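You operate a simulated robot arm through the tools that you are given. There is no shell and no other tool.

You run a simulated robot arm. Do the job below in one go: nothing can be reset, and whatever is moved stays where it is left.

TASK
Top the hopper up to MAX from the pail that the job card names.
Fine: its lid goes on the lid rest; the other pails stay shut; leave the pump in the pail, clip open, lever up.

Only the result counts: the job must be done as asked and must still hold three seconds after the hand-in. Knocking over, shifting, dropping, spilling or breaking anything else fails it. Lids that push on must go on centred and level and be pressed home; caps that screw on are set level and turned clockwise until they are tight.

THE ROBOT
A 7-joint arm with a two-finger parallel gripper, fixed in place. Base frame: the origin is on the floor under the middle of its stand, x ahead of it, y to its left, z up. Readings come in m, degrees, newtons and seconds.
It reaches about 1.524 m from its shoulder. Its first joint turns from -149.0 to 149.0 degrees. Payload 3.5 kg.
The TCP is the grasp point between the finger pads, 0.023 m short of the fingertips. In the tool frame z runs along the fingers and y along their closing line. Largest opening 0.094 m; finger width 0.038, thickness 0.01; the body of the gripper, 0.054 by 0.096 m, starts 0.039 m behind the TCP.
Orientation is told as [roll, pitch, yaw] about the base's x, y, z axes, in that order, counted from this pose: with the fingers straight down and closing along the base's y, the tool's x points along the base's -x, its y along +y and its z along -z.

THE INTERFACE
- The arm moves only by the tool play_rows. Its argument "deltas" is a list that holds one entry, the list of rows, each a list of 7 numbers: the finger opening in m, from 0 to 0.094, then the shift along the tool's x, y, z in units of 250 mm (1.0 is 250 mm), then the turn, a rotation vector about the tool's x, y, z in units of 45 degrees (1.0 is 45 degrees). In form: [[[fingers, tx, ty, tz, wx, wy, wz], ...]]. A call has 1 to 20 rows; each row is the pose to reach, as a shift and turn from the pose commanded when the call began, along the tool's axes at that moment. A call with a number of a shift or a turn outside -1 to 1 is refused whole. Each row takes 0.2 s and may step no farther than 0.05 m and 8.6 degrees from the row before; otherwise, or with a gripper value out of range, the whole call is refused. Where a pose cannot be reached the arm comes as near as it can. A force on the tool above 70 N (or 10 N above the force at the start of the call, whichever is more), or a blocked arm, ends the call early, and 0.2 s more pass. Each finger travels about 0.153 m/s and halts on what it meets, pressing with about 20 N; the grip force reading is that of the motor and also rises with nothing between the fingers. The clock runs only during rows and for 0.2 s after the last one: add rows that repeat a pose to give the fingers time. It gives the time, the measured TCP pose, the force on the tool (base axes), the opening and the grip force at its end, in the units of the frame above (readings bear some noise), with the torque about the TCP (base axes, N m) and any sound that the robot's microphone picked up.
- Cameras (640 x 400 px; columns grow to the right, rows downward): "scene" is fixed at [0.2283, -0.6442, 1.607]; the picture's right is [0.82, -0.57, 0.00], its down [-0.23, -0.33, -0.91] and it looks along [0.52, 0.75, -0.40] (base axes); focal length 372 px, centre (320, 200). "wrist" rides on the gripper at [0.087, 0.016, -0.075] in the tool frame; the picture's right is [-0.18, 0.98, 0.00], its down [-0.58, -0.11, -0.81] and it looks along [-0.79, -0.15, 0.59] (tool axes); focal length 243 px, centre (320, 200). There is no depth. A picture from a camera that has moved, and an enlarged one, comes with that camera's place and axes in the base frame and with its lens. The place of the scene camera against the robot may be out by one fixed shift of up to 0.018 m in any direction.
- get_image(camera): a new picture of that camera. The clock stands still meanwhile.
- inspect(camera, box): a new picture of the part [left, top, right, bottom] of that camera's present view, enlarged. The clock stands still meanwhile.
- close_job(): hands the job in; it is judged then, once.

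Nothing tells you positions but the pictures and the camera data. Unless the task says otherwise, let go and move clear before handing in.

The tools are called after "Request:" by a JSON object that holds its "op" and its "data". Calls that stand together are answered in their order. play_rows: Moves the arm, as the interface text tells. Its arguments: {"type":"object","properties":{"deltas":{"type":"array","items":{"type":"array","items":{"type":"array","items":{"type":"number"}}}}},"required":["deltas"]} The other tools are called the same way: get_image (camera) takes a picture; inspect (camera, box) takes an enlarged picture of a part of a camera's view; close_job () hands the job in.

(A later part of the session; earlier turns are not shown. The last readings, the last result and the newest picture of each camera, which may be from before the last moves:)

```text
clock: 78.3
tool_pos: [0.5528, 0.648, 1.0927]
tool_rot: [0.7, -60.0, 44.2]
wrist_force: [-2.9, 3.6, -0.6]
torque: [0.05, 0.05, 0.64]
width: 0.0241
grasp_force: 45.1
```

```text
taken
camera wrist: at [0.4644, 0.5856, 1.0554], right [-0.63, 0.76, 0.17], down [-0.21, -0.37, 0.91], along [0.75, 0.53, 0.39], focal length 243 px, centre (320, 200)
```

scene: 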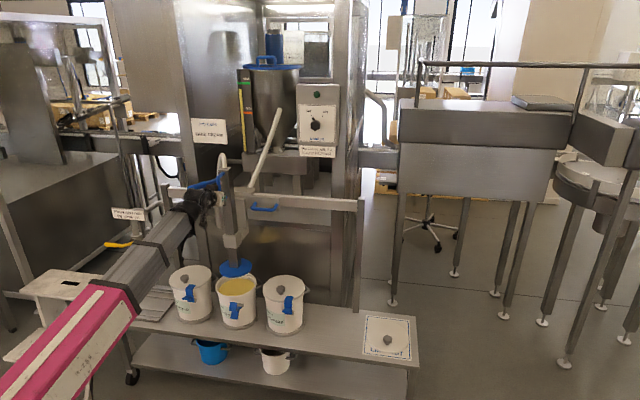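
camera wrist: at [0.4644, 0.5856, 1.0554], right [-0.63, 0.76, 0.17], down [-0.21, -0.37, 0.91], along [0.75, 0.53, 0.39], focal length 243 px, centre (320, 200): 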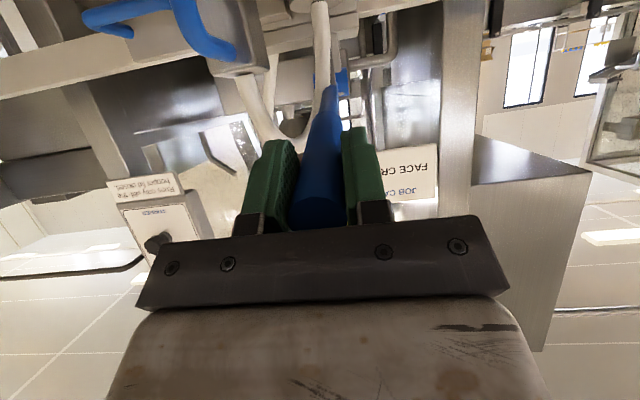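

The lever is gripped at 24 mm. I'll test the first 10° of the downstroke on an arc about the pivot, tilting the tool with it.

Request:
{"op": "play_rows", "data": {"deltas": [[[0.01, 0.04, 0, 0.015, 0, -0.055, 0], [0.01, 0.08, 0, 0.031, 0, -0.111, 0], [0.01, 0.12, 0, 0.049, 0, -0.167, 0], [0.01, 0.158, 0, 0.068, 0, -0.222, 0], [0.01, 0.158, 0, 0.068, 0, -0.222, 0]]]}}

Request:
{"op": "inspect", "data": {"camera": "scene", "box": [150, 140, 290, 240]}}

Request:
{"op": "inspect", "data": {"camera": "scene", "box": [225, 60, 289, 160]}}

```text
clock: 79.5
tool_pos: [0.5482, 0.6459, 1.0512]
tool_rot: [1.0, -70.0, 43.9]
wrist_force: [2.4, 5.0, 3.0]
torque: [-0.31, 0.38, 0.8]
width: 0.0244
grasp_force: 45.5
```

```text
4.00 times, centred on (220, 190) of scene
camera zoom: at [0.2283, -0.6442, 1.607], right [0.82, -0.57, 0.0], down [-0.23, -0.33, -0.91], along [0.52, 0.75, -0.4], focal length 1487 px, centre (720, 240)
```

zoom: 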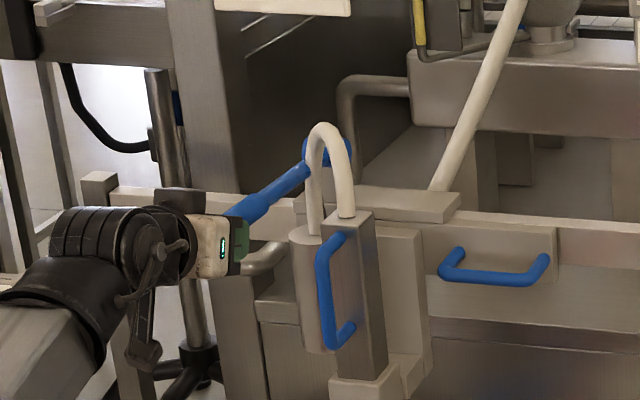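

```text
4.00 times, centred on (257, 110) of scene
camera zoom: at [0.2283, -0.6442, 1.607], right [0.82, -0.57, 0.0], down [-0.23, -0.33, -0.91], along [0.52, 0.75, -0.4], focal length 1487 px, centre (572, 560)
```

zoom: 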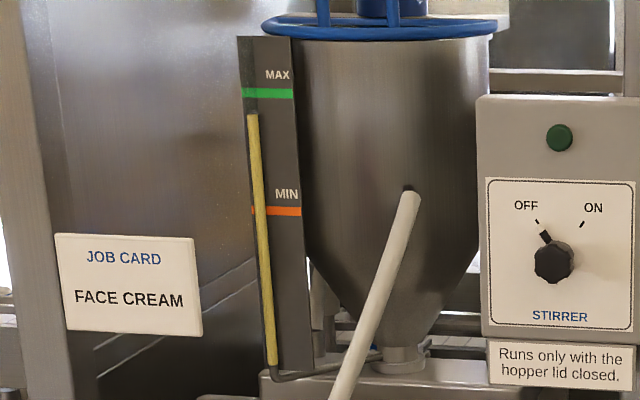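

The lever moves down with almost no resistance. I'll record the gauge closely, then continue to 25° of stroke.

Request:
{"op": "inspect", "data": {"camera": "scene", "box": [236, 72, 260, 117]}}

Request:
{"op": "play_rows", "data": {"deltas": [[[0.01, 0.04, 0, 0.015, 0, -0.055, 0], [0.01, 0.08, 0, 0.03, 0, -0.111, 0], [0.01, 0.119, 0, 0.049, 0, -0.167, 0], [0.01, 0.157, 0, 0.068, 0, -0.222, 0], [0.01, 0.194, 0, 0.09, 0, -0.278, 0], [0.01, 0.231, 0, 0.112, 0, -0.333, 0], [0.01, 0.231, 0, 0.112, 0, -0.333, 0]]]}}

Request:
{"op": "inspect", "data": {"camera": "scene", "box": [236, 72, 260, 117]}}

Request:
{"op": "inspect", "data": {"camera": "scene", "box": [150, 140, 290, 240]}}

```text
8.89 times, centred on (248, 94) of scene
camera zoom: at [0.2283, -0.6442, 1.607], right [0.82, -0.57, 0.0], down [-0.23, -0.33, -0.91], along [0.52, 0.75, -0.4], focal length 3304 px, centre (960, 1138)
```

zoom: 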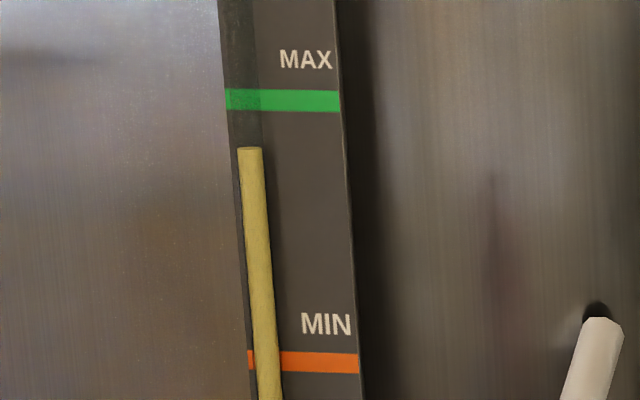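

```text
clock: 81.1
tool_pos: [0.5531, 0.652, 0.9865]
tool_rot: [3.5, -85.1, 41.2]
wrist_force: [8.6, 11.9, 13.4]
torque: [0.28, -0.63, 1.06]
width: 0.0244
grasp_force: 44.7
```

```text
8.89 times, centred on (248, 94) of scene
camera zoom: at [0.2283, -0.6442, 1.607], right [0.82, -0.57, 0.0], down [-0.23, -0.33, -0.91], along [0.52, 0.75, -0.4], focal length 3304 px, centre (960, 1138)
```

zoom: 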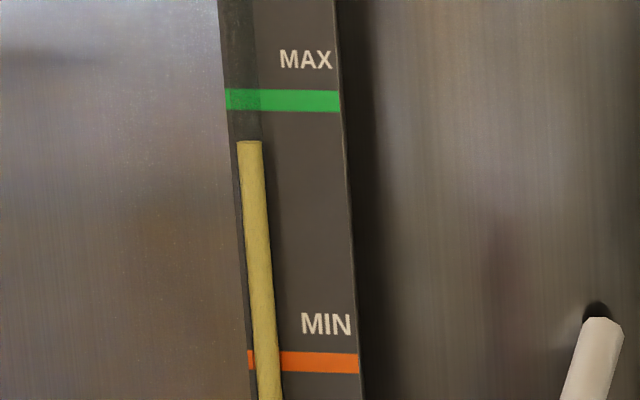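

```text
4.00 times, centred on (220, 190) of scene
camera zoom: at [0.2283, -0.6442, 1.607], right [0.82, -0.57, 0.0], down [-0.23, -0.33, -0.91], along [0.52, 0.75, -0.4], focal length 1487 px, centre (720, 240)
```

zoom: 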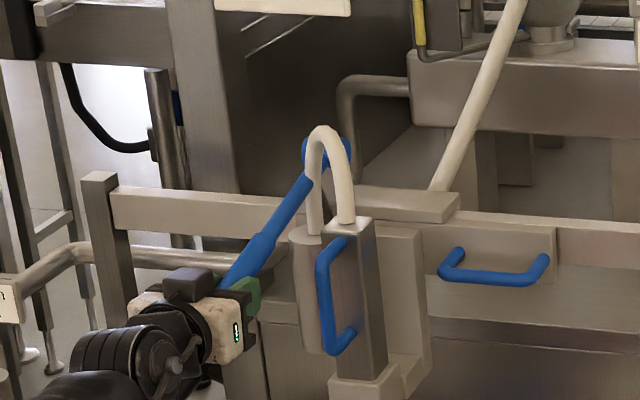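

It works: the gauge rose from about 81.5% to 84% of the MIN–MAX span with this partial stroke. I'll continue the downstroke to 40°.

Request:
{"op": "play_rows", "data": {"deltas": [[[0.01, 0.04, 0, 0.015, 0, -0.055, 0], [0.01, 0.08, 0, 0.031, 0, -0.111, 0], [0.01, 0.119, 0, 0.049, 0, -0.167, 0], [0.01, 0.157, 0, 0.068, 0, -0.222, 0], [0.01, 0.194, 0, 0.09, 0, -0.278, 0], [0.01, 0.231, 0, 0.112, 0, -0.333, 0], [0.01, 0.231, 0, 0.112, 0, -0.333, 0]]]}}

Request:
{"op": "inspect", "data": {"camera": "scene", "box": [236, 72, 260, 117]}}

Request:
{"op": "inspect", "data": {"camera": "scene", "box": [150, 140, 290, 300]}}

```text
clock: 82.7
tool_pos: [0.5659, 0.6611, 0.9294]
tool_rot: [176.2, -80.8, -132.4]
wrist_force: [-28.9, -25.8, -8.8]
torque: [0.34, -0.3, -0.18]
width: 0.0218
grasp_force: 44.9
out of reach, approached as far as the arm can: row 3, 4, 5
```

```text
8.89 times, centred on (248, 94) of scene
camera zoom: at [0.2283, -0.6442, 1.607], right [0.82, -0.57, 0.0], down [-0.23, -0.33, -0.91], along [0.52, 0.75, -0.4], focal length 3304 px, centre (960, 1138)
```

zoom: 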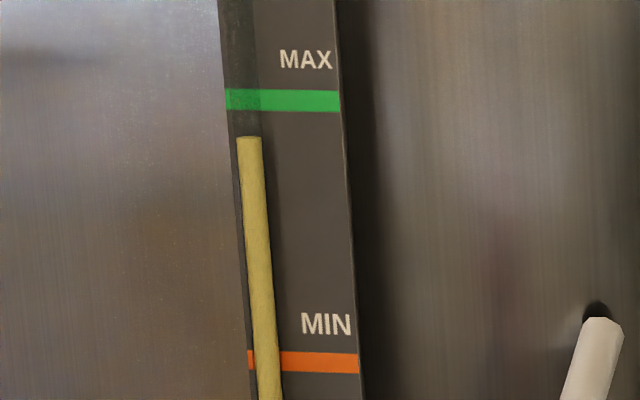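

```text
2.50 times, centred on (220, 220) of scene
camera zoom: at [0.2283, -0.6442, 1.607], right [0.82, -0.57, 0.0], down [-0.23, -0.33, -0.91], along [0.52, 0.75, -0.4], focal length 929 px, centre (570, 150)
```

zoom: 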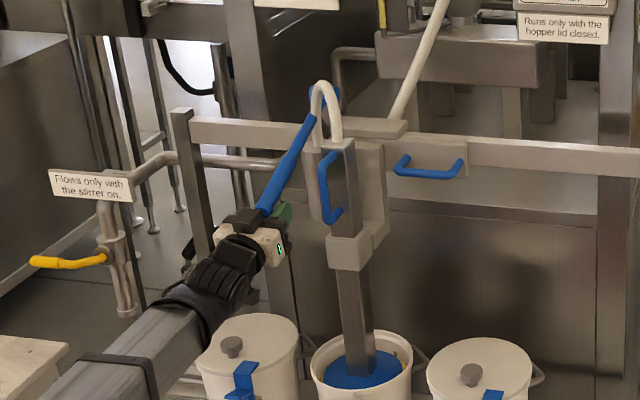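

The level rose again (about 86% of the span). Some rows were out of reach near the vertical-wrist region, so I'll use shorter strokes later. Now I'll raise the lever back up along the same arc.

Request:
{"op": "play_rows", "data": {"deltas": [[[0.01, -0.082, 0, -0.023, 0, 0.111, 0], [0.01, -0.167, 0, -0.04, 0, 0.222, 0], [0.01, -0.252, 0, -0.048, 0, 0.333, 0], [0.01, -0.338, 0, -0.05, 0, 0.444, 0], [0.01, -0.424, 0, -0.044, 0, 0.556, 0], [0.01, -0.508, 0, -0.03, 0, 0.667, 0], [0.01, -0.592, 0, -0.009, 0, 0.778, 0], [0.01, -0.592, 0, -0.009, 0, 0.778, 0]]]}}

Request:
{"op": "inspect", "data": {"camera": "scene", "box": [236, 72, 260, 117]}}

Request:
{"op": "inspect", "data": {"camera": "scene", "box": [150, 140, 290, 300]}}

Request:
{"op": "get_image", "data": {"camera": "wrist"}}

```text
clock: 83.3
tool_pos: [0.5595, 0.6531, 0.9526]
tool_rot: [-165.4, -86.1, -150.9]
wrist_force: [-18.7, -12.4, 1.8]
torque: [0.31, -0.44, -0.16]
width: 0.0205
grasp_force: 45.0
out of reach, approached as far as the arm can: row 2, 3
stopped in row 3: the force on the tool passed its limit at 74 N (the readings are from after the stop); the commanded pose is now the measured one
```

```text
8.89 times, centred on (248, 94) of scene
camera zoom: at [0.2283, -0.6442, 1.607], right [0.82, -0.57, 0.0], down [-0.23, -0.33, -0.91], along [0.52, 0.75, -0.4], focal length 3304 px, centre (960, 1138)
```

zoom: 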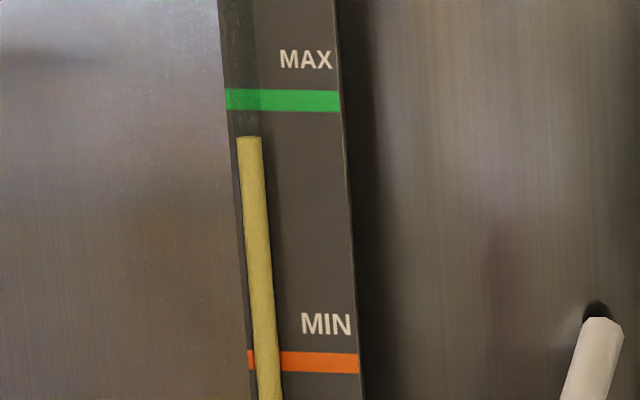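

```text
2.50 times, centred on (220, 220) of scene
camera zoom: at [0.2283, -0.6442, 1.607], right [0.82, -0.57, 0.0], down [-0.23, -0.33, -0.91], along [0.52, 0.75, -0.4], focal length 929 px, centre (570, 150)
```

zoom: 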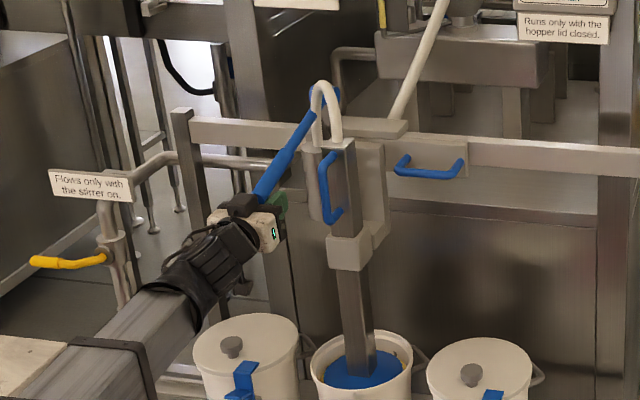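

```text
taken
camera wrist: at [0.4993, 0.6178, 0.8606], right [-0.69, 0.7, 0.17], down [-0.54, -0.65, 0.53], along [0.48, 0.28, 0.83], focal length 243 px, centre (320, 200)
```

wrist: 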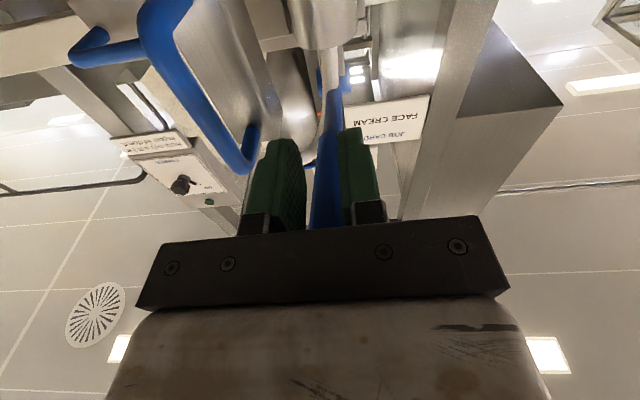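

The wrist nears a singular region when the tool tilts past horizontal. I'll release the lever, back off a little, and re-grip with a fixed tilt instead. The carriage hasn't moved, and the gauge is at about 86%.

Request:
{"op": "play_rows", "data": {"deltas": [[[0.03, 0, 0, 0, 0, 0, 0], [0.06, 0, 0, 0, 0, 0, 0], [0.06, 0, 0, -0.06, 0, 0, 0], [0.06, 0, 0, -0.16, 0, 0, 0], [0.06, 0, 0, -0.26, 0, 0, 0], [0.06, 0, 0, -0.36, 0, 0, 0]]]}}

Request:
{"op": "get_image", "data": {"camera": "wrist"}}

Request:
{"op": "inspect", "data": {"camera": "scene", "box": [150, 140, 290, 300]}}

```text
clock: 84.7
tool_pos: [0.495, 0.5927, 0.9468]
tool_rot: [-165.5, -86.3, -150.7]
wrist_force: [-0.6, -0.1, 0.8]
torque: [0.02, 0.01, 0.03]
width: 0.0602
grasp_force: 0.2
```

```text
taken
camera wrist: at [0.4354, 0.5567, 0.8543], right [-0.69, 0.7, 0.17], down [-0.54, -0.65, 0.53], along [0.48, 0.28, 0.83], focal length 243 px, centre (320, 200)
```

wrist: 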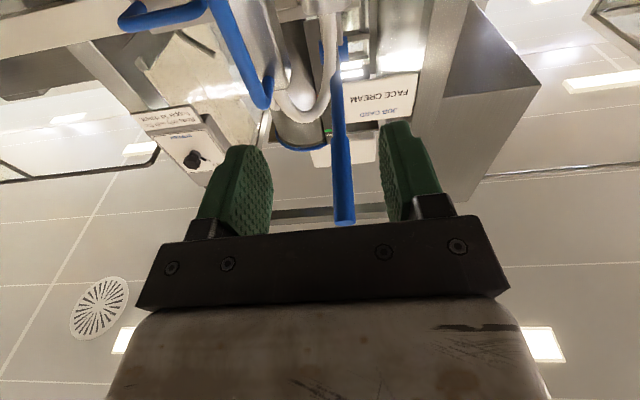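

```text
2.50 times, centred on (220, 220) of scene
camera zoom: at [0.2283, -0.6442, 1.607], right [0.82, -0.57, 0.0], down [-0.23, -0.33, -0.91], along [0.52, 0.75, -0.4], focal length 929 px, centre (570, 150)
```

zoom: 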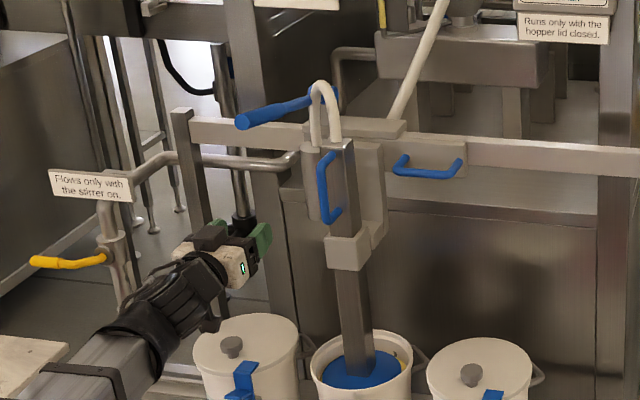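

The lever springs back up by itself when released, and the pump works. I'll re-grip it starting at a steeper tilt (about −48°), so a full stroke stays inside the arm's good range.

Request:
{"op": "play_rows", "data": {"deltas": [[[0.06, -0.03, 0, -0.08, 0, 0.12, 0], [0.06, -0.1, 0, -0.13, 0, 0.24, 0], [0.06, -0.19, 0, -0.16, 0, 0.36, 0], [0.06, -0.28, 0, -0.16, 0, 0.48, 0], [0.06, -0.37, 0, -0.16, 0, 0.6, 0], [0.06, -0.46, 0, -0.16, 0, 0.73, 0], [0.06, -0.55, 0, -0.16, 0, 0.85, 0], [0.06, -0.631, 0, -0.16, 0, 0.971, 0], [0.06, -0.631, 0, -0.16, 0, 0.971, 0]]]}}

Request:
{"op": "get_image", "data": {"camera": "wrist"}}

Request:
{"op": "inspect", "data": {"camera": "scene", "box": [236, 72, 260, 117]}}

```text
clock: 86.7
tool_pos: [0.4575, 0.5605, 1.1026]
tool_rot: [-1.4, -49.8, 44.9]
wrist_force: [0.6, -0.6, 0.4]
torque: [-0.03, 0.0, -0.04]
width: 0.0599
grasp_force: 0.1
out of reach, approached as far as the arm can: row 1, 2
```

```text
taken
camera wrist: at [0.3652, 0.4946, 1.083], right [-0.6, 0.79, 0.12], down [-0.11, -0.23, 0.97], along [0.8, 0.56, 0.23], focal length 243 px, centre (320, 200)
```

wrist: 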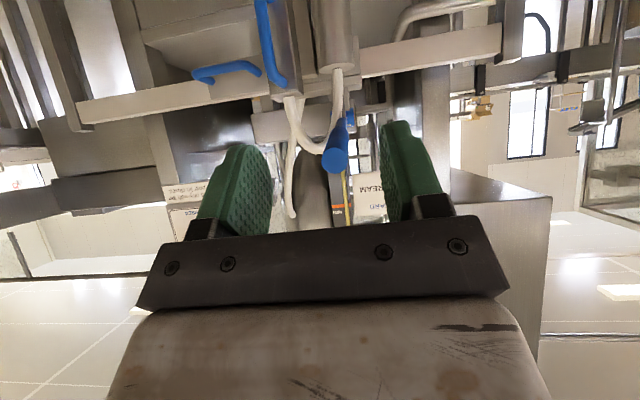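

```text
8.89 times, centred on (248, 94) of scene
camera zoom: at [0.2283, -0.6442, 1.607], right [0.82, -0.57, 0.0], down [-0.23, -0.33, -0.91], along [0.52, 0.75, -0.4], focal length 3304 px, centre (960, 1138)
```

zoom: 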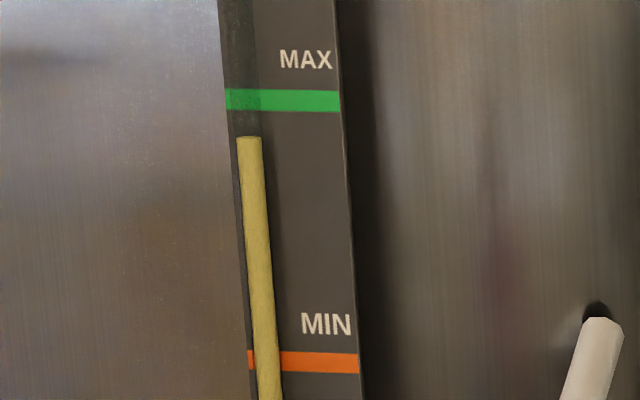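

The gauge holds steady at y≈137 in this zoom, where MAX centre is ≈100 and MIN ≈361. I'll re-grip the lever.

Request:
{"op": "play_rows", "data": {"deltas": [[[0.06, -0.076, -0.006, 0.105, 0, 0, 0], [0.06, -0.153, -0.012, 0.211, 0, 0, 0], [0.06, -0.23, -0.012, 0.316, 0, 0, 0], [0.06, -0.306, -0.012, 0.422, 0, 0, 0], [0.04, -0.306, -0.012, 0.422, 0, 0, 0], [0.02, -0.306, -0.012, 0.422, 0, 0, 0], [0.01, -0.306, -0.012, 0.422, 0, 0, 0]]]}}

Request:
{"op": "get_image", "data": {"camera": "wrist"}}

Request:
{"op": "inspect", "data": {"camera": "scene", "box": [150, 140, 290, 240]}}

```text
clock: 88.3
tool_pos: [0.5548, 0.6502, 1.0917]
tool_rot: [-1.5, -50.0, 45.0]
wrist_force: [-1.5, 9.0, -1.8]
torque: [0.35, 0.28, 2.59]
width: 0.0248
grasp_force: 45.2
```

```text
taken
camera wrist: at [0.4614, 0.5837, 1.0717], right [-0.6, 0.79, 0.12], down [-0.11, -0.24, 0.97], along [0.79, 0.56, 0.23], focal length 243 px, centre (320, 200)
```

wrist: 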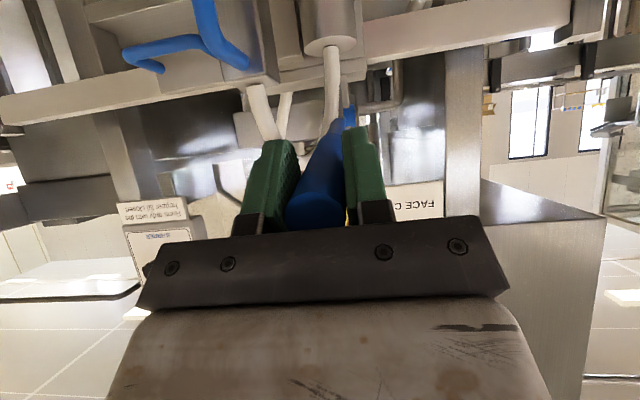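

```text
4.00 times, centred on (220, 190) of scene
camera zoom: at [0.2283, -0.6442, 1.607], right [0.82, -0.57, 0.0], down [-0.23, -0.33, -0.91], along [0.52, 0.75, -0.4], focal length 1487 px, centre (720, 240)
```

zoom: 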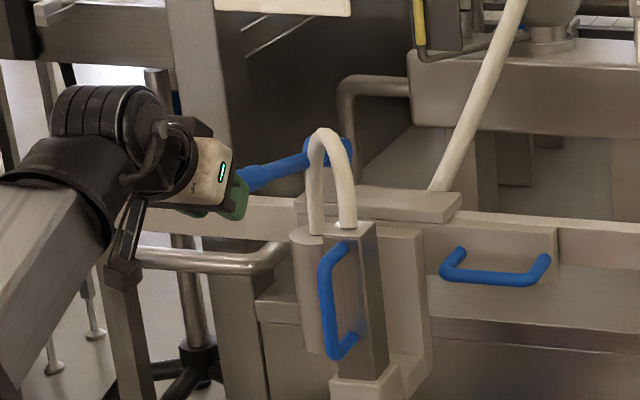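

The grip is good, with a small twist that I'll correct by about 1° during the motion. Now a full stroke: down 35° and back up in one call.

Request:
{"op": "play_rows", "data": {"deltas": [[[0.01, 0.073, 0, 0.044, -0.02, -0.111, -0.017], [0.01, 0.142, 0, 0.094, -0.02, -0.222, -0.017], [0.01, 0.207, 0, 0.151, -0.02, -0.333, -0.017], [0.01, 0.266, 0, 0.212, -0.02, -0.444, -0.017], [0.01, 0.32, 0, 0.279, -0.02, -0.556, -0.017], [0.01, 0.367, 0, 0.35, -0.02, -0.667, -0.017], [0.01, 0.409, 0, 0.424, -0.02, -0.778, -0.017], [0.01, 0.409, 0, 0.424, -0.02, -0.778, -0.017]]]}}

Request:
{"op": "inspect", "data": {"camera": "scene", "box": [236, 72, 260, 117]}}

Request:
{"op": "inspect", "data": {"camera": "scene", "box": [150, 140, 290, 300]}}

```text
clock: 90.1
tool_pos: [0.5695, 0.6578, 0.9459]
tool_rot: [-15.0, -85.0, 59.8]
wrist_force: [19.1, 28.3, 22.9]
torque: [0.14, 0.79, -1.46]
width: 0.0244
grasp_force: 44.8
```

```text
8.89 times, centred on (248, 94) of scene
camera zoom: at [0.2283, -0.6442, 1.607], right [0.82, -0.57, 0.0], down [-0.23, -0.33, -0.91], along [0.52, 0.75, -0.4], focal length 3304 px, centre (960, 1138)
```

zoom: 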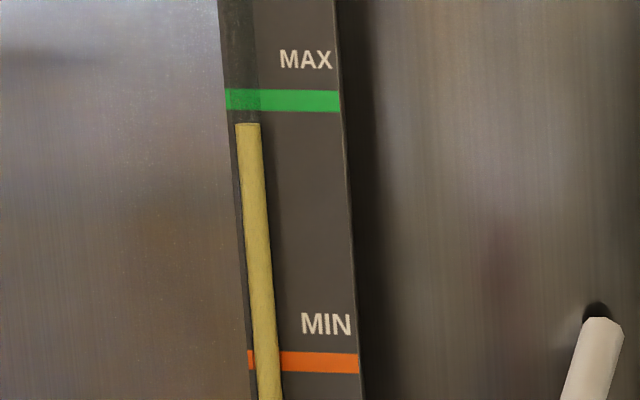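

```text
2.50 times, centred on (220, 220) of scene
camera zoom: at [0.2283, -0.6442, 1.607], right [0.82, -0.57, 0.0], down [-0.23, -0.33, -0.91], along [0.52, 0.75, -0.4], focal length 929 px, centre (570, 150)
```

zoom: 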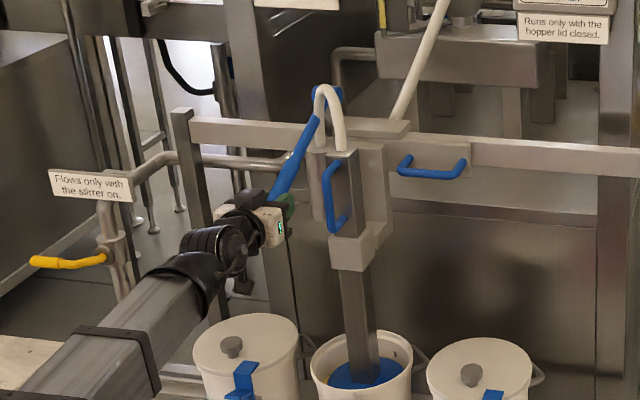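

The level is now at y≈124, about 91%. The carriage drifted right by about 5 mm, so I'll bring the lever back up while correcting back to the left.

Request:
{"op": "play_rows", "data": {"deltas": [[[0.01, -0.077, 0.004, -0.038, 0, 0.111, 0], [0.01, -0.157, 0.008, -0.068, 0, 0.222, 0], [0.01, -0.239, 0.012, -0.092, 0, 0.333, 0], [0.01, -0.323, 0.015, -0.108, 0, 0.444, 0], [0.01, -0.408, 0.018, -0.117, 0, 0.556, 0], [0.01, -0.493, 0.02, -0.119, 0, 0.667, 0], [0.01, -0.57, 0.02, -0.113, 0, 0.77, 0], [0.01, -0.57, 0.02, -0.113, 0, 0.77, 0]]]}}

Request:
{"op": "inspect", "data": {"camera": "scene", "box": [236, 72, 260, 117]}}

Request:
{"op": "inspect", "data": {"camera": "scene", "box": [150, 140, 290, 300]}}

Request:
{"op": "inspect", "data": {"camera": "scene", "box": [205, 255, 269, 305]}}

```text
clock: 91.9
tool_pos: [0.5496, 0.6499, 1.0904]
tool_rot: [-2.0, -50.4, 46.5]
wrist_force: [9.1, 4.9, 7.6]
torque: [1.25, -0.6, 1.61]
width: 0.0243
grasp_force: 45.5
```

```text
8.89 times, centred on (248, 94) of scene
camera zoom: at [0.2283, -0.6442, 1.607], right [0.82, -0.57, 0.0], down [-0.23, -0.33, -0.91], along [0.52, 0.75, -0.4], focal length 3304 px, centre (960, 1138)
```

zoom: 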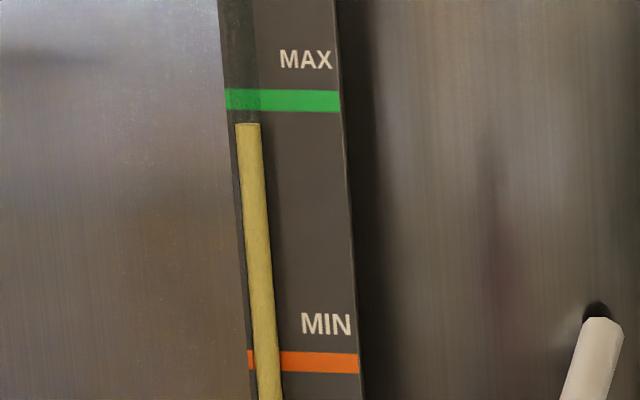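

```text
2.50 times, centred on (220, 220) of scene
camera zoom: at [0.2283, -0.6442, 1.607], right [0.82, -0.57, 0.0], down [-0.23, -0.33, -0.91], along [0.52, 0.75, -0.4], focal length 929 px, centre (570, 150)
```

zoom: 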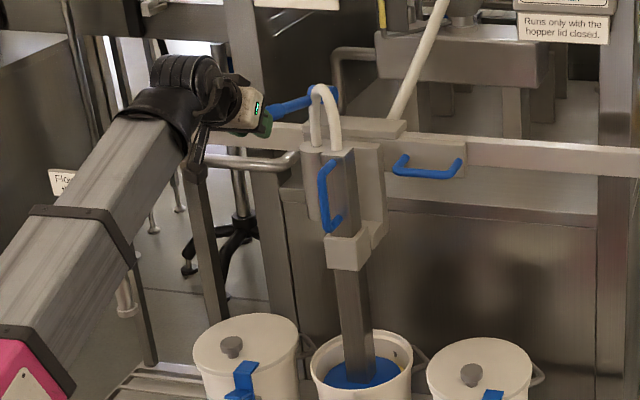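

```text
8.00 times, centred on (237, 280) of scene
camera zoom: at [0.2283, -0.6442, 1.607], right [0.82, -0.57, 0.0], down [-0.23, -0.33, -0.91], along [0.52, 0.75, -0.4], focal length 2974 px, centre (984, -440)
```

zoom: 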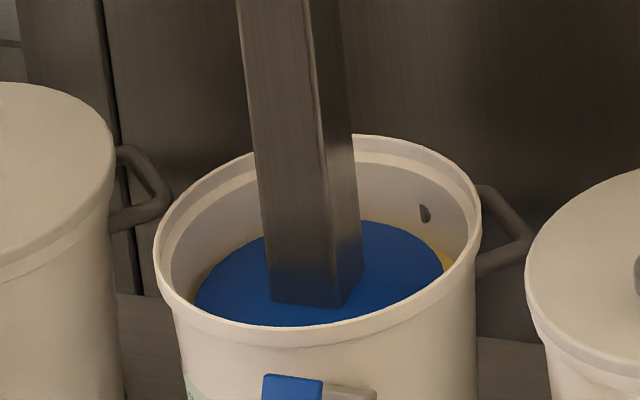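

The gauge holds at 124. The disc has followed the cream down, as a follower plate should, though the pail seems to have been dragged about 2–3 mm right by that drift. I'll relax the grip, square the tool exactly with the lever, and re-grip to avoid any more sideways load.

Request:
{"op": "play_rows", "data": {"deltas": [[[0.03, 0, 0, 0, 0, 0, 0], [0.05, 0, 0, 0, 0, 0, 0], [0.05, 0, 0, 0, -0.018, 0, 0.022], [0.05, 0, 0, 0, -0.018, 0, 0.022]]]}}

Request:
{"op": "get_image", "data": {"camera": "wrist"}}

Request:
{"op": "inspect", "data": {"camera": "scene", "box": [205, 255, 269, 305]}}

```text
clock: 92.9
tool_pos: [0.5501, 0.652, 1.0897]
tool_rot: [0.0, -50.3, 44.9]
wrist_force: [0.2, -1.1, 0.5]
torque: [0.04, 0.0, -0.03]
width: 0.0501
grasp_force: 0.1
```

```text
taken
camera wrist: at [0.459, 0.5841, 1.0699], right [-0.61, 0.78, 0.14], down [-0.1, -0.25, 0.96], along [0.79, 0.57, 0.23], focal length 243 px, centre (320, 200)
```

wrist: 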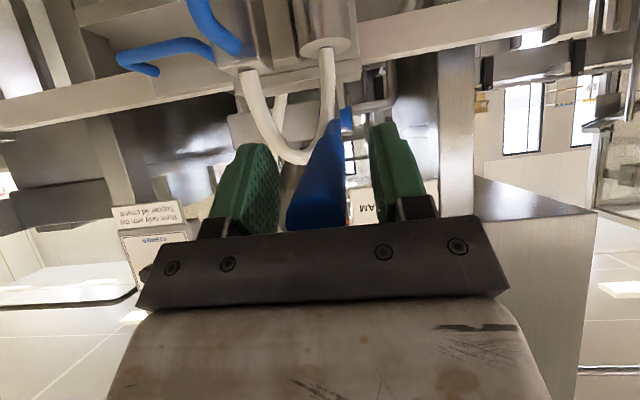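

```text
8.00 times, centred on (237, 280) of scene
camera zoom: at [0.2283, -0.6442, 1.607], right [0.82, -0.57, 0.0], down [-0.23, -0.33, -0.91], along [0.52, 0.75, -0.4], focal length 2974 px, centre (984, -440)
```

zoom: 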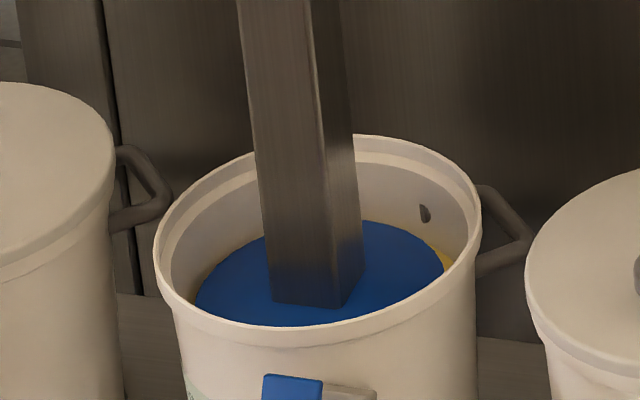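

The tool is now square and the lever is centred between the pads. Closing again, then another full stroke: down first.

Request:
{"op": "play_rows", "data": {"deltas": [[[0.035, 0, 0, 0, 0, 0, 0], [0.02, 0, 0, 0, 0, 0, 0], [0.01, 0, 0, 0, 0, 0, 0], [0.01, 0, 0, 0, 0, 0, 0]]]}}

Request:
{"op": "play_rows", "data": {"deltas": [[[0.01, 0.073, 0, 0.044, 0, -0.111, 0], [0.01, 0.142, 0, 0.094, 0, -0.222, 0], [0.01, 0.207, 0, 0.151, 0, -0.333, 0], [0.01, 0.266, 0, 0.212, 0, -0.444, 0], [0.01, 0.32, 0, 0.279, 0, -0.556, 0], [0.01, 0.367, 0, 0.35, 0, -0.667, 0], [0.01, 0.405, 0, 0.415, 0, -0.765, 0], [0.01, 0.405, 0, 0.415, 0, -0.765, 0]]]}}

Request:
{"op": "inspect", "data": {"camera": "scene", "box": [236, 72, 260, 117]}}

Request:
{"op": "inspect", "data": {"camera": "scene", "box": [205, 255, 269, 305]}}

```text
clock: 93.9
tool_pos: [0.5511, 0.6509, 1.0891]
tool_rot: [-0.1, -50.3, 44.9]
wrist_force: [2.6, -2.0, -0.9]
torque: [0.11, 0.14, 0.77]
width: 0.0241
grasp_force: 45.0
```

```text
clock: 95.7
tool_pos: [0.5611, 0.663, 0.9462]
tool_rot: [-0.2, -85.0, 45.1]
wrist_force: [17.1, 9.5, 18.0]
torque: [-0.23, -0.17, 0.49]
width: 0.0242
grasp_force: 44.9
```

```text
8.89 times, centred on (248, 94) of scene
camera zoom: at [0.2283, -0.6442, 1.607], right [0.82, -0.57, 0.0], down [-0.23, -0.33, -0.91], along [0.52, 0.75, -0.4], focal length 3304 px, centre (960, 1138)
```

zoom: 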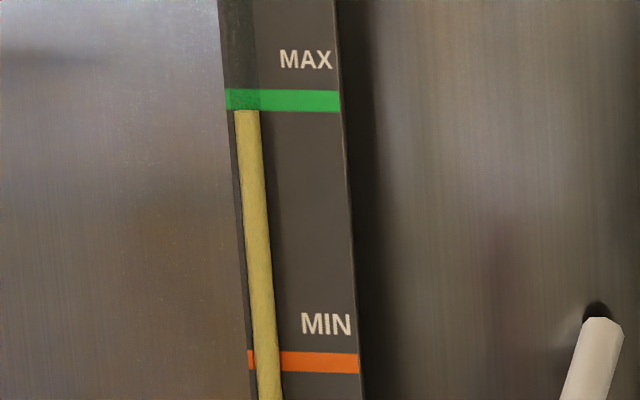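

```text
8.00 times, centred on (237, 280) of scene
camera zoom: at [0.2283, -0.6442, 1.607], right [0.82, -0.57, 0.0], down [-0.23, -0.33, -0.91], along [0.52, 0.75, -0.4], focal length 2974 px, centre (984, -440)
```

zoom: 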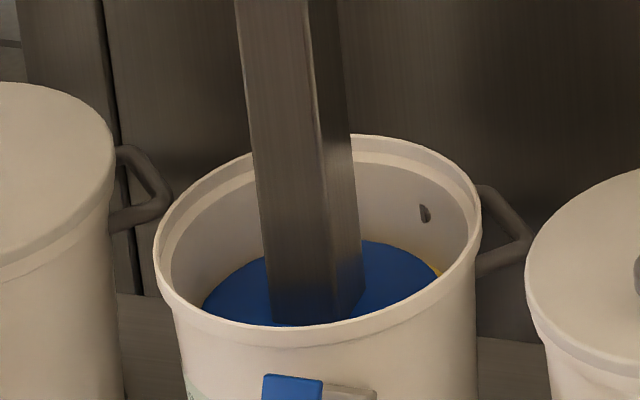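

The level now reaches the lower edge of the MAX line (y≈111) and the pail hasn't moved. I'll raise the lever and cross-check the gauge with the wrist camera before the last partial stroke.

Request:
{"op": "play_rows", "data": {"deltas": [[[0.01, -0.077, 0, -0.038, 0, 0.111, 0], [0.01, -0.157, 0, -0.068, 0, 0.222, 0], [0.01, -0.239, 0, -0.092, 0, 0.333, 0], [0.01, -0.323, 0, -0.108, 0, 0.444, 0], [0.01, -0.408, 0, -0.117, 0, 0.556, 0], [0.01, -0.493, 0, -0.119, 0, 0.667, 0], [0.01, -0.568, 0, -0.113, 0, 0.765, 0], [0.01, -0.568, 0, -0.113, 0, 0.765, 0]]]}}

Request:
{"op": "get_image", "data": {"camera": "wrist"}}

Request:
{"op": "inspect", "data": {"camera": "scene", "box": [240, 78, 256, 98]}}

```text
clock: 97.5
tool_pos: [0.5504, 0.6498, 1.0903]
tool_rot: [0.1, -50.3, 44.9]
wrist_force: [1.9, -1.7, 4.5]
torque: [1.24, -0.79, 0.61]
width: 0.024
grasp_force: 44.8
```

```text
taken
camera wrist: at [0.4581, 0.5841, 1.0702], right [-0.61, 0.78, 0.14], down [-0.1, -0.25, 0.96], along [0.79, 0.57, 0.23], focal length 243 px, centre (320, 200)
```

wrist: 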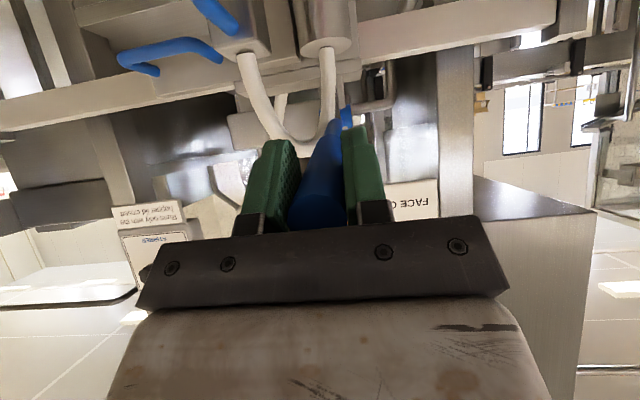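

```text
16.00 times, centred on (248, 88) of scene
camera zoom: at [0.2283, -0.6442, 1.607], right [0.82, -0.57, 0.0], down [-0.23, -0.33, -0.91], along [0.52, 0.75, -0.4], focal length 5947 px, centre (1472, 1992)
```

zoom: 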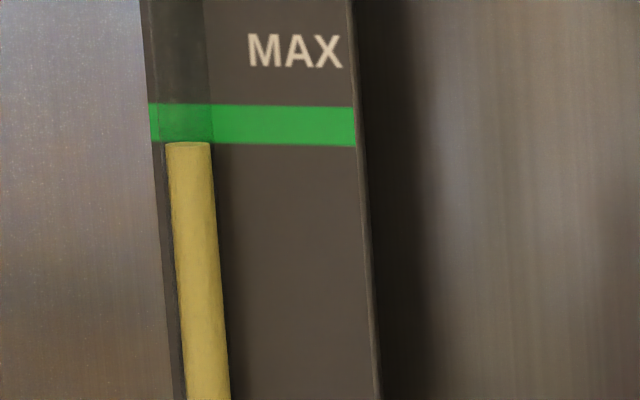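

On the close-up, the column top is just at the lower edge of the MAX band. I'll press a partial stroke of 20° and check.

Request:
{"op": "play_rows", "data": {"deltas": [[[0.01, 0.073, 0, 0.044, 0, -0.111, 0], [0.01, 0.142, 0, 0.094, 0, -0.222, 0], [0.01, 0.207, 0, 0.151, 0, -0.333, 0], [0.01, 0.266, 0, 0.212, 0, -0.444, 0], [0.01, 0.266, 0, 0.212, 0, -0.444, 0]]]}}

Request:
{"op": "inspect", "data": {"camera": "scene", "box": [240, 78, 256, 98]}}

Request:
{"op": "inspect", "data": {"camera": "scene", "box": [205, 255, 269, 305]}}

```text
clock: 98.7
tool_pos: [0.5498, 0.6514, 1.005]
tool_rot: [-0.1, -70.3, 44.9]
wrist_force: [4.6, -1.1, 4.8]
torque: [-0.42, 0.47, 0.68]
width: 0.0242
grasp_force: 44.8
```

```text
16.00 times, centred on (248, 88) of scene
camera zoom: at [0.2283, -0.6442, 1.607], right [0.82, -0.57, 0.0], down [-0.23, -0.33, -0.91], along [0.52, 0.75, -0.4], focal length 5947 px, centre (1472, 1992)
```

zoom: 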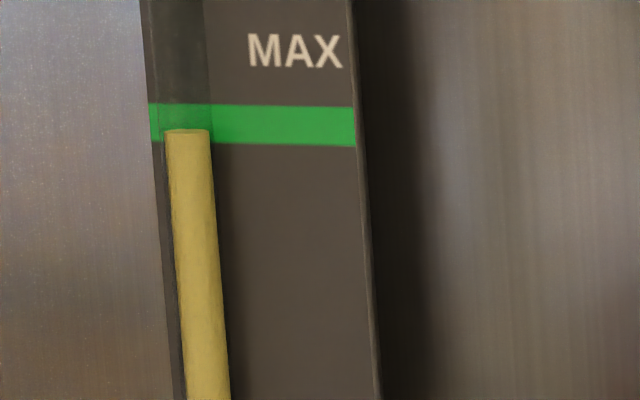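

```text
8.00 times, centred on (237, 280) of scene
camera zoom: at [0.2283, -0.6442, 1.607], right [0.82, -0.57, 0.0], down [-0.23, -0.33, -0.91], along [0.52, 0.75, -0.4], focal length 2974 px, centre (984, -440)
```

zoom: 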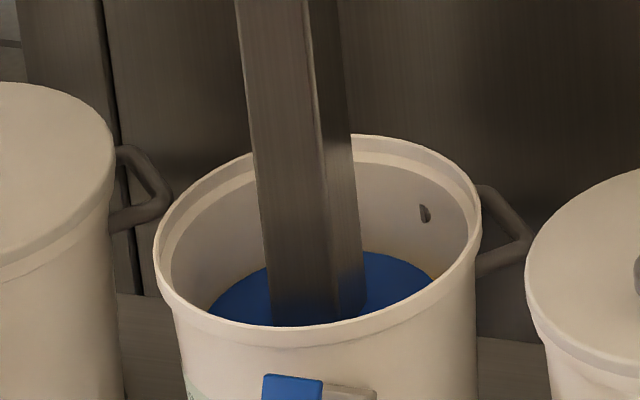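

The column top is now within the MAX band, about its middle after allowing for parallax. I'll cross-check from the wrist camera, which looks from below.

Request:
{"op": "get_image", "data": {"camera": "wrist"}}

Request:
{"op": "play_rows", "data": {"deltas": [[[0.01, 0, 0, 0, 0, 0, 0], [0.01, 0, 0, 0, 0, 0, 0]]]}}

Request:
{"op": "inspect", "data": {"camera": "scene", "box": [240, 78, 256, 98]}}

```text
taken
camera wrist: at [0.4669, 0.5926, 0.9477], right [-0.65, 0.74, 0.17], down [-0.32, -0.47, 0.82], along [0.69, 0.48, 0.55], focal length 243 px, centre (320, 200)
```

wrist: 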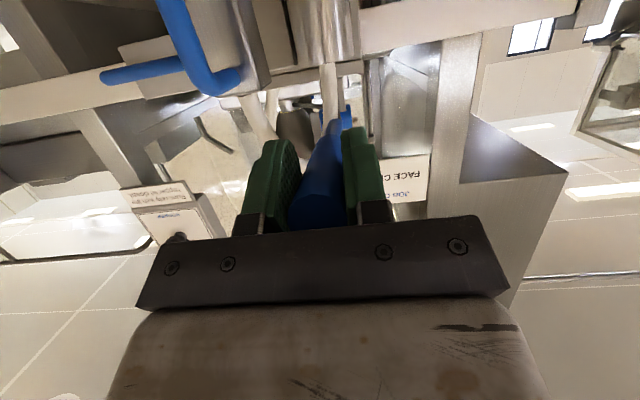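

```text
clock: 99.3
tool_pos: [0.5483, 0.6497, 1.0041]
tool_rot: [-0.2, -70.3, 44.9]
wrist_force: [3.7, -0.9, 4.0]
torque: [-0.62, 0.44, 0.7]
width: 0.0239
grasp_force: 45.1
```

```text
16.00 times, centred on (248, 88) of scene
camera zoom: at [0.2283, -0.6442, 1.607], right [0.82, -0.57, 0.0], down [-0.23, -0.33, -0.91], along [0.52, 0.75, -0.4], focal length 5947 px, centre (1472, 1992)
```

zoom: 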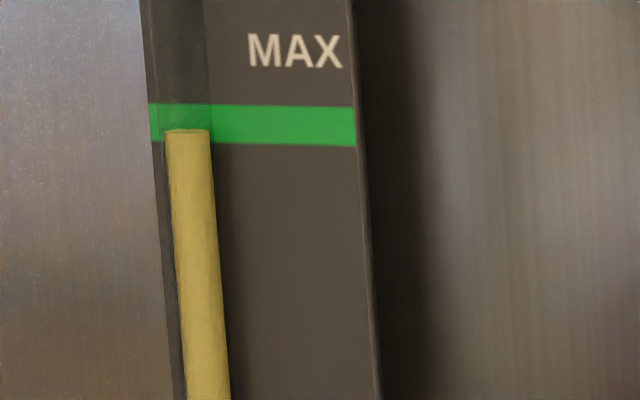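

The level is stable. I'll let the lever rise back up, release it, and back away to view the gauge from the wrist camera.

Request:
{"op": "play_rows", "data": {"deltas": [[[0.01, -0.077, 0, -0.038, 0, 0.111, 0], [0.01, -0.157, 0, -0.068, 0, 0.222, 0], [0.01, -0.239, 0, -0.092, 0, 0.333, 0], [0.01, -0.323, 0, -0.108, 0, 0.444, 0], [0.01, -0.323, 0, -0.108, 0, 0.444, 0], [0.03, -0.323, 0, -0.108, 0, 0.444, 0], [0.06, -0.323, 0, -0.108, 0, 0.444, 0], [0.06, -0.323, 0, -0.108, 0, 0.444, 0]]]}}

Request:
{"op": "get_image", "data": {"camera": "wrist"}}

Request:
{"op": "inspect", "data": {"camera": "scene", "box": [150, 140, 290, 300]}}

```text
clock: 101.1
tool_pos: [0.5508, 0.6497, 1.0903]
tool_rot: [0.0, -50.2, 44.9]
wrist_force: [-0.4, 0.0, -0.7]
torque: [-0.02, 0.01, 0.03]
width: 0.06
grasp_force: 0.0
```

```text
taken
camera wrist: at [0.4595, 0.584, 1.0702], right [-0.61, 0.78, 0.14], down [-0.1, -0.25, 0.96], along [0.79, 0.57, 0.23], focal length 243 px, centre (320, 200)
```

wrist: 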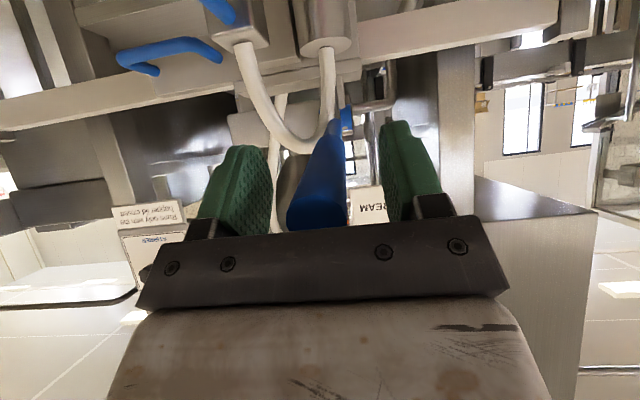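

```text
2.50 times, centred on (220, 220) of scene
camera zoom: at [0.2283, -0.6442, 1.607], right [0.82, -0.57, 0.0], down [-0.23, -0.33, -0.91], along [0.52, 0.75, -0.4], focal length 929 px, centre (570, 150)
```

zoom: 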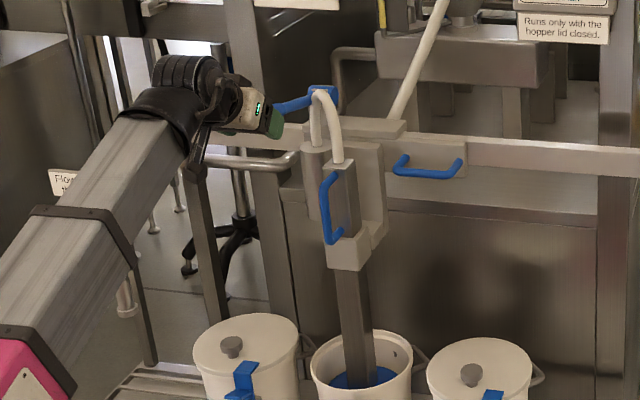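

The lever is up and released. Retreating to view the gauge.

Request:
{"op": "play_rows", "data": {"deltas": [[[0.06, 0.076, 0, -0.106, 0, 0, 0], [0.06, 0.151, 0, -0.213, 0, 0, 0], [0.06, 0.227, 0, -0.319, 0, 0, 0], [0.06, 0.302, 0, -0.425, 0, 0, 0]]]}}

Request:
{"op": "get_image", "data": {"camera": "wrist"}}

Request:
{"op": "inspect", "data": {"camera": "wrist", "box": [290, 120, 410, 240]}}

Request:
{"op": "inspect", "data": {"camera": "scene", "box": [240, 78, 256, 98]}}

```text
clock: 102.1
tool_pos: [0.4572, 0.5597, 1.1012]
tool_rot: [0.0, -50.4, 45.0]
wrist_force: [0.4, 0.0, 0.5]
torque: [0.03, -0.01, -0.02]
width: 0.0601
grasp_force: 0.0
```

```text
taken
camera wrist: at [0.3663, 0.4928, 1.0799], right [-0.61, 0.78, 0.14], down [-0.1, -0.25, 0.96], along [0.79, 0.57, 0.23], focal length 243 px, centre (320, 200)
```

wrist: 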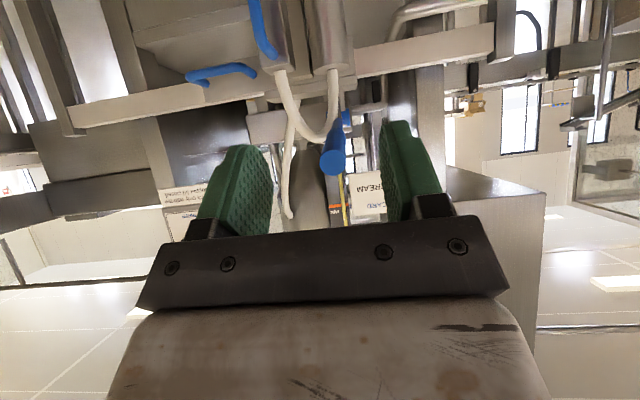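

```text
3.33 times, centred on (350, 180) of wrist
camera zoom: at [0.3663, 0.4928, 1.0799], right [-0.61, 0.78, 0.14], down [-0.1, -0.25, 0.96], along [0.79, 0.57, 0.23], focal length 809 px, centre (220, 267)
```

zoom: 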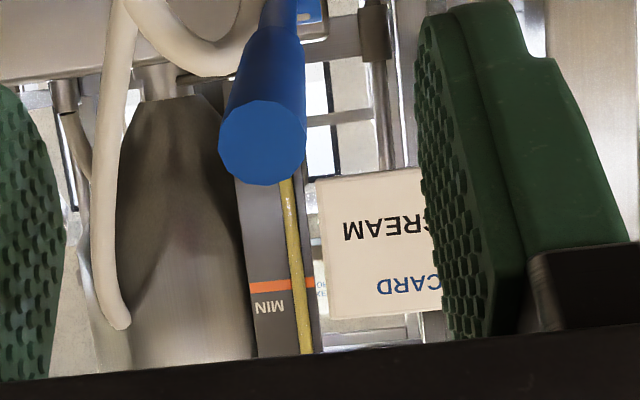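

```text
16.00 times, centred on (248, 88) of scene
camera zoom: at [0.2283, -0.6442, 1.607], right [0.82, -0.57, 0.0], down [-0.23, -0.33, -0.91], along [0.52, 0.75, -0.4], focal length 5947 px, centre (1472, 1992)
```

zoom: 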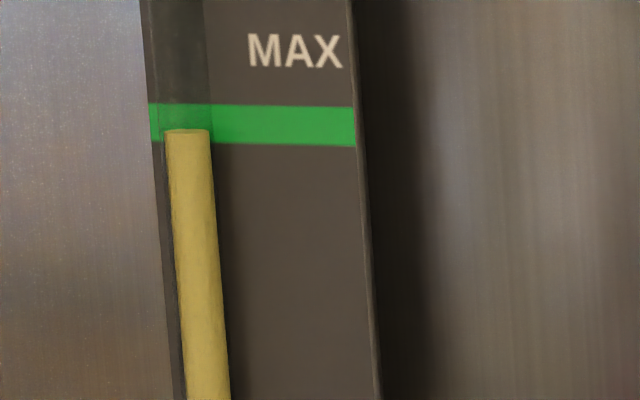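

The MAX mark is hidden behind the gripper body in this view. I'll tilt up a little to bring it into sight.

Request:
{"op": "play_rows", "data": {"deltas": [[[0.06, 0.05, 0, -0.08, 0, -0.13, 0], [0.06, 0.05, 0, -0.16, 0, -0.26, 0], [0.06, 0.05, 0, -0.16, 0, -0.38, 0]]]}}

Request:
{"op": "get_image", "data": {"camera": "wrist"}}

Request:
{"op": "inspect", "data": {"camera": "wrist", "box": [310, 120, 390, 230]}}

```text
clock: 102.9
tool_pos: [0.4306, 0.5334, 1.115]
tool_rot: [0.0, -67.4, 44.9]
wrist_force: [0.4, -0.6, -0.3]
torque: [0.0, 0.01, -0.07]
width: 0.0603
grasp_force: 0.1
```

```text
taken
camera wrist: at [0.3465, 0.4729, 1.0639], right [-0.64, 0.75, 0.17], down [-0.29, -0.45, 0.85], along [0.71, 0.49, 0.51], focal length 243 px, centre (320, 200)
```

wrist: 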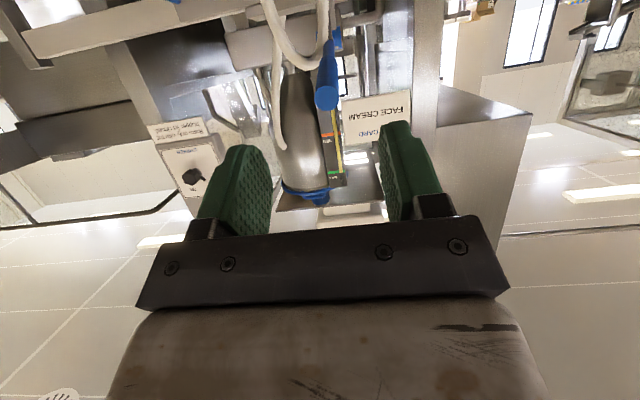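

```text
3.64 times, centred on (350, 175) of wrist
camera zoom: at [0.3465, 0.4729, 1.0639], right [-0.64, 0.75, 0.17], down [-0.29, -0.45, 0.85], along [0.71, 0.49, 0.51], focal length 882 px, centre (211, 291)
```

zoom: 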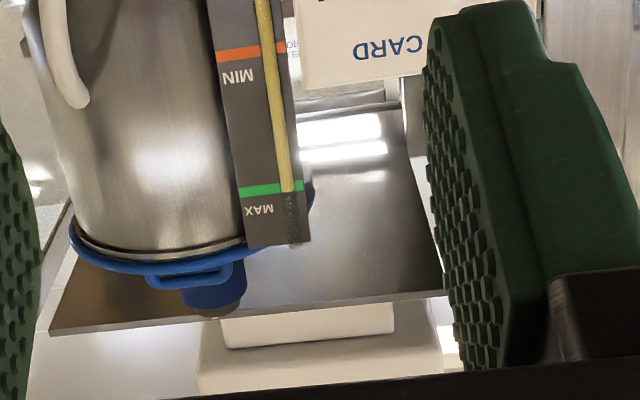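

Request:
{"op": "inspect", "data": {"camera": "wrist", "box": [322, 155, 350, 185]}}

Request:
{"op": "inspect", "data": {"camera": "wrist", "box": [312, 125, 352, 185]}}

```text
13.33 times, centred on (336, 170) of wrist
camera zoom: at [0.3465, 0.4729, 1.0639], right [-0.64, 0.75, 0.17], down [-0.29, -0.45, 0.85], along [0.71, 0.49, 0.51], focal length 3235 px, centre (107, 600)
```

zoom: 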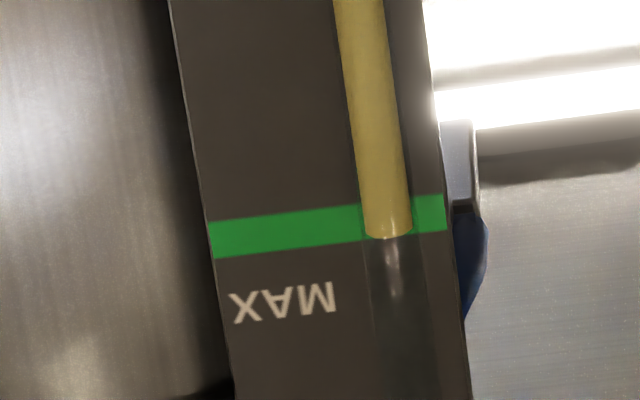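

```text
6.67 times, centred on (332, 155) of wrist
camera zoom: at [0.3465, 0.4729, 1.0639], right [-0.64, 0.75, 0.17], down [-0.29, -0.45, 0.85], along [0.71, 0.49, 0.51], focal length 1618 px, centre (240, 500)
```

zoom: 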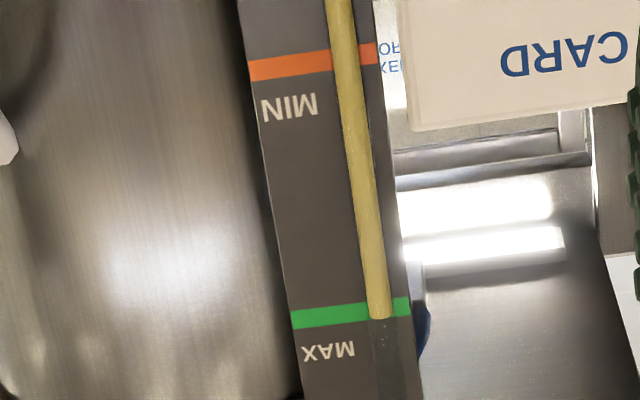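

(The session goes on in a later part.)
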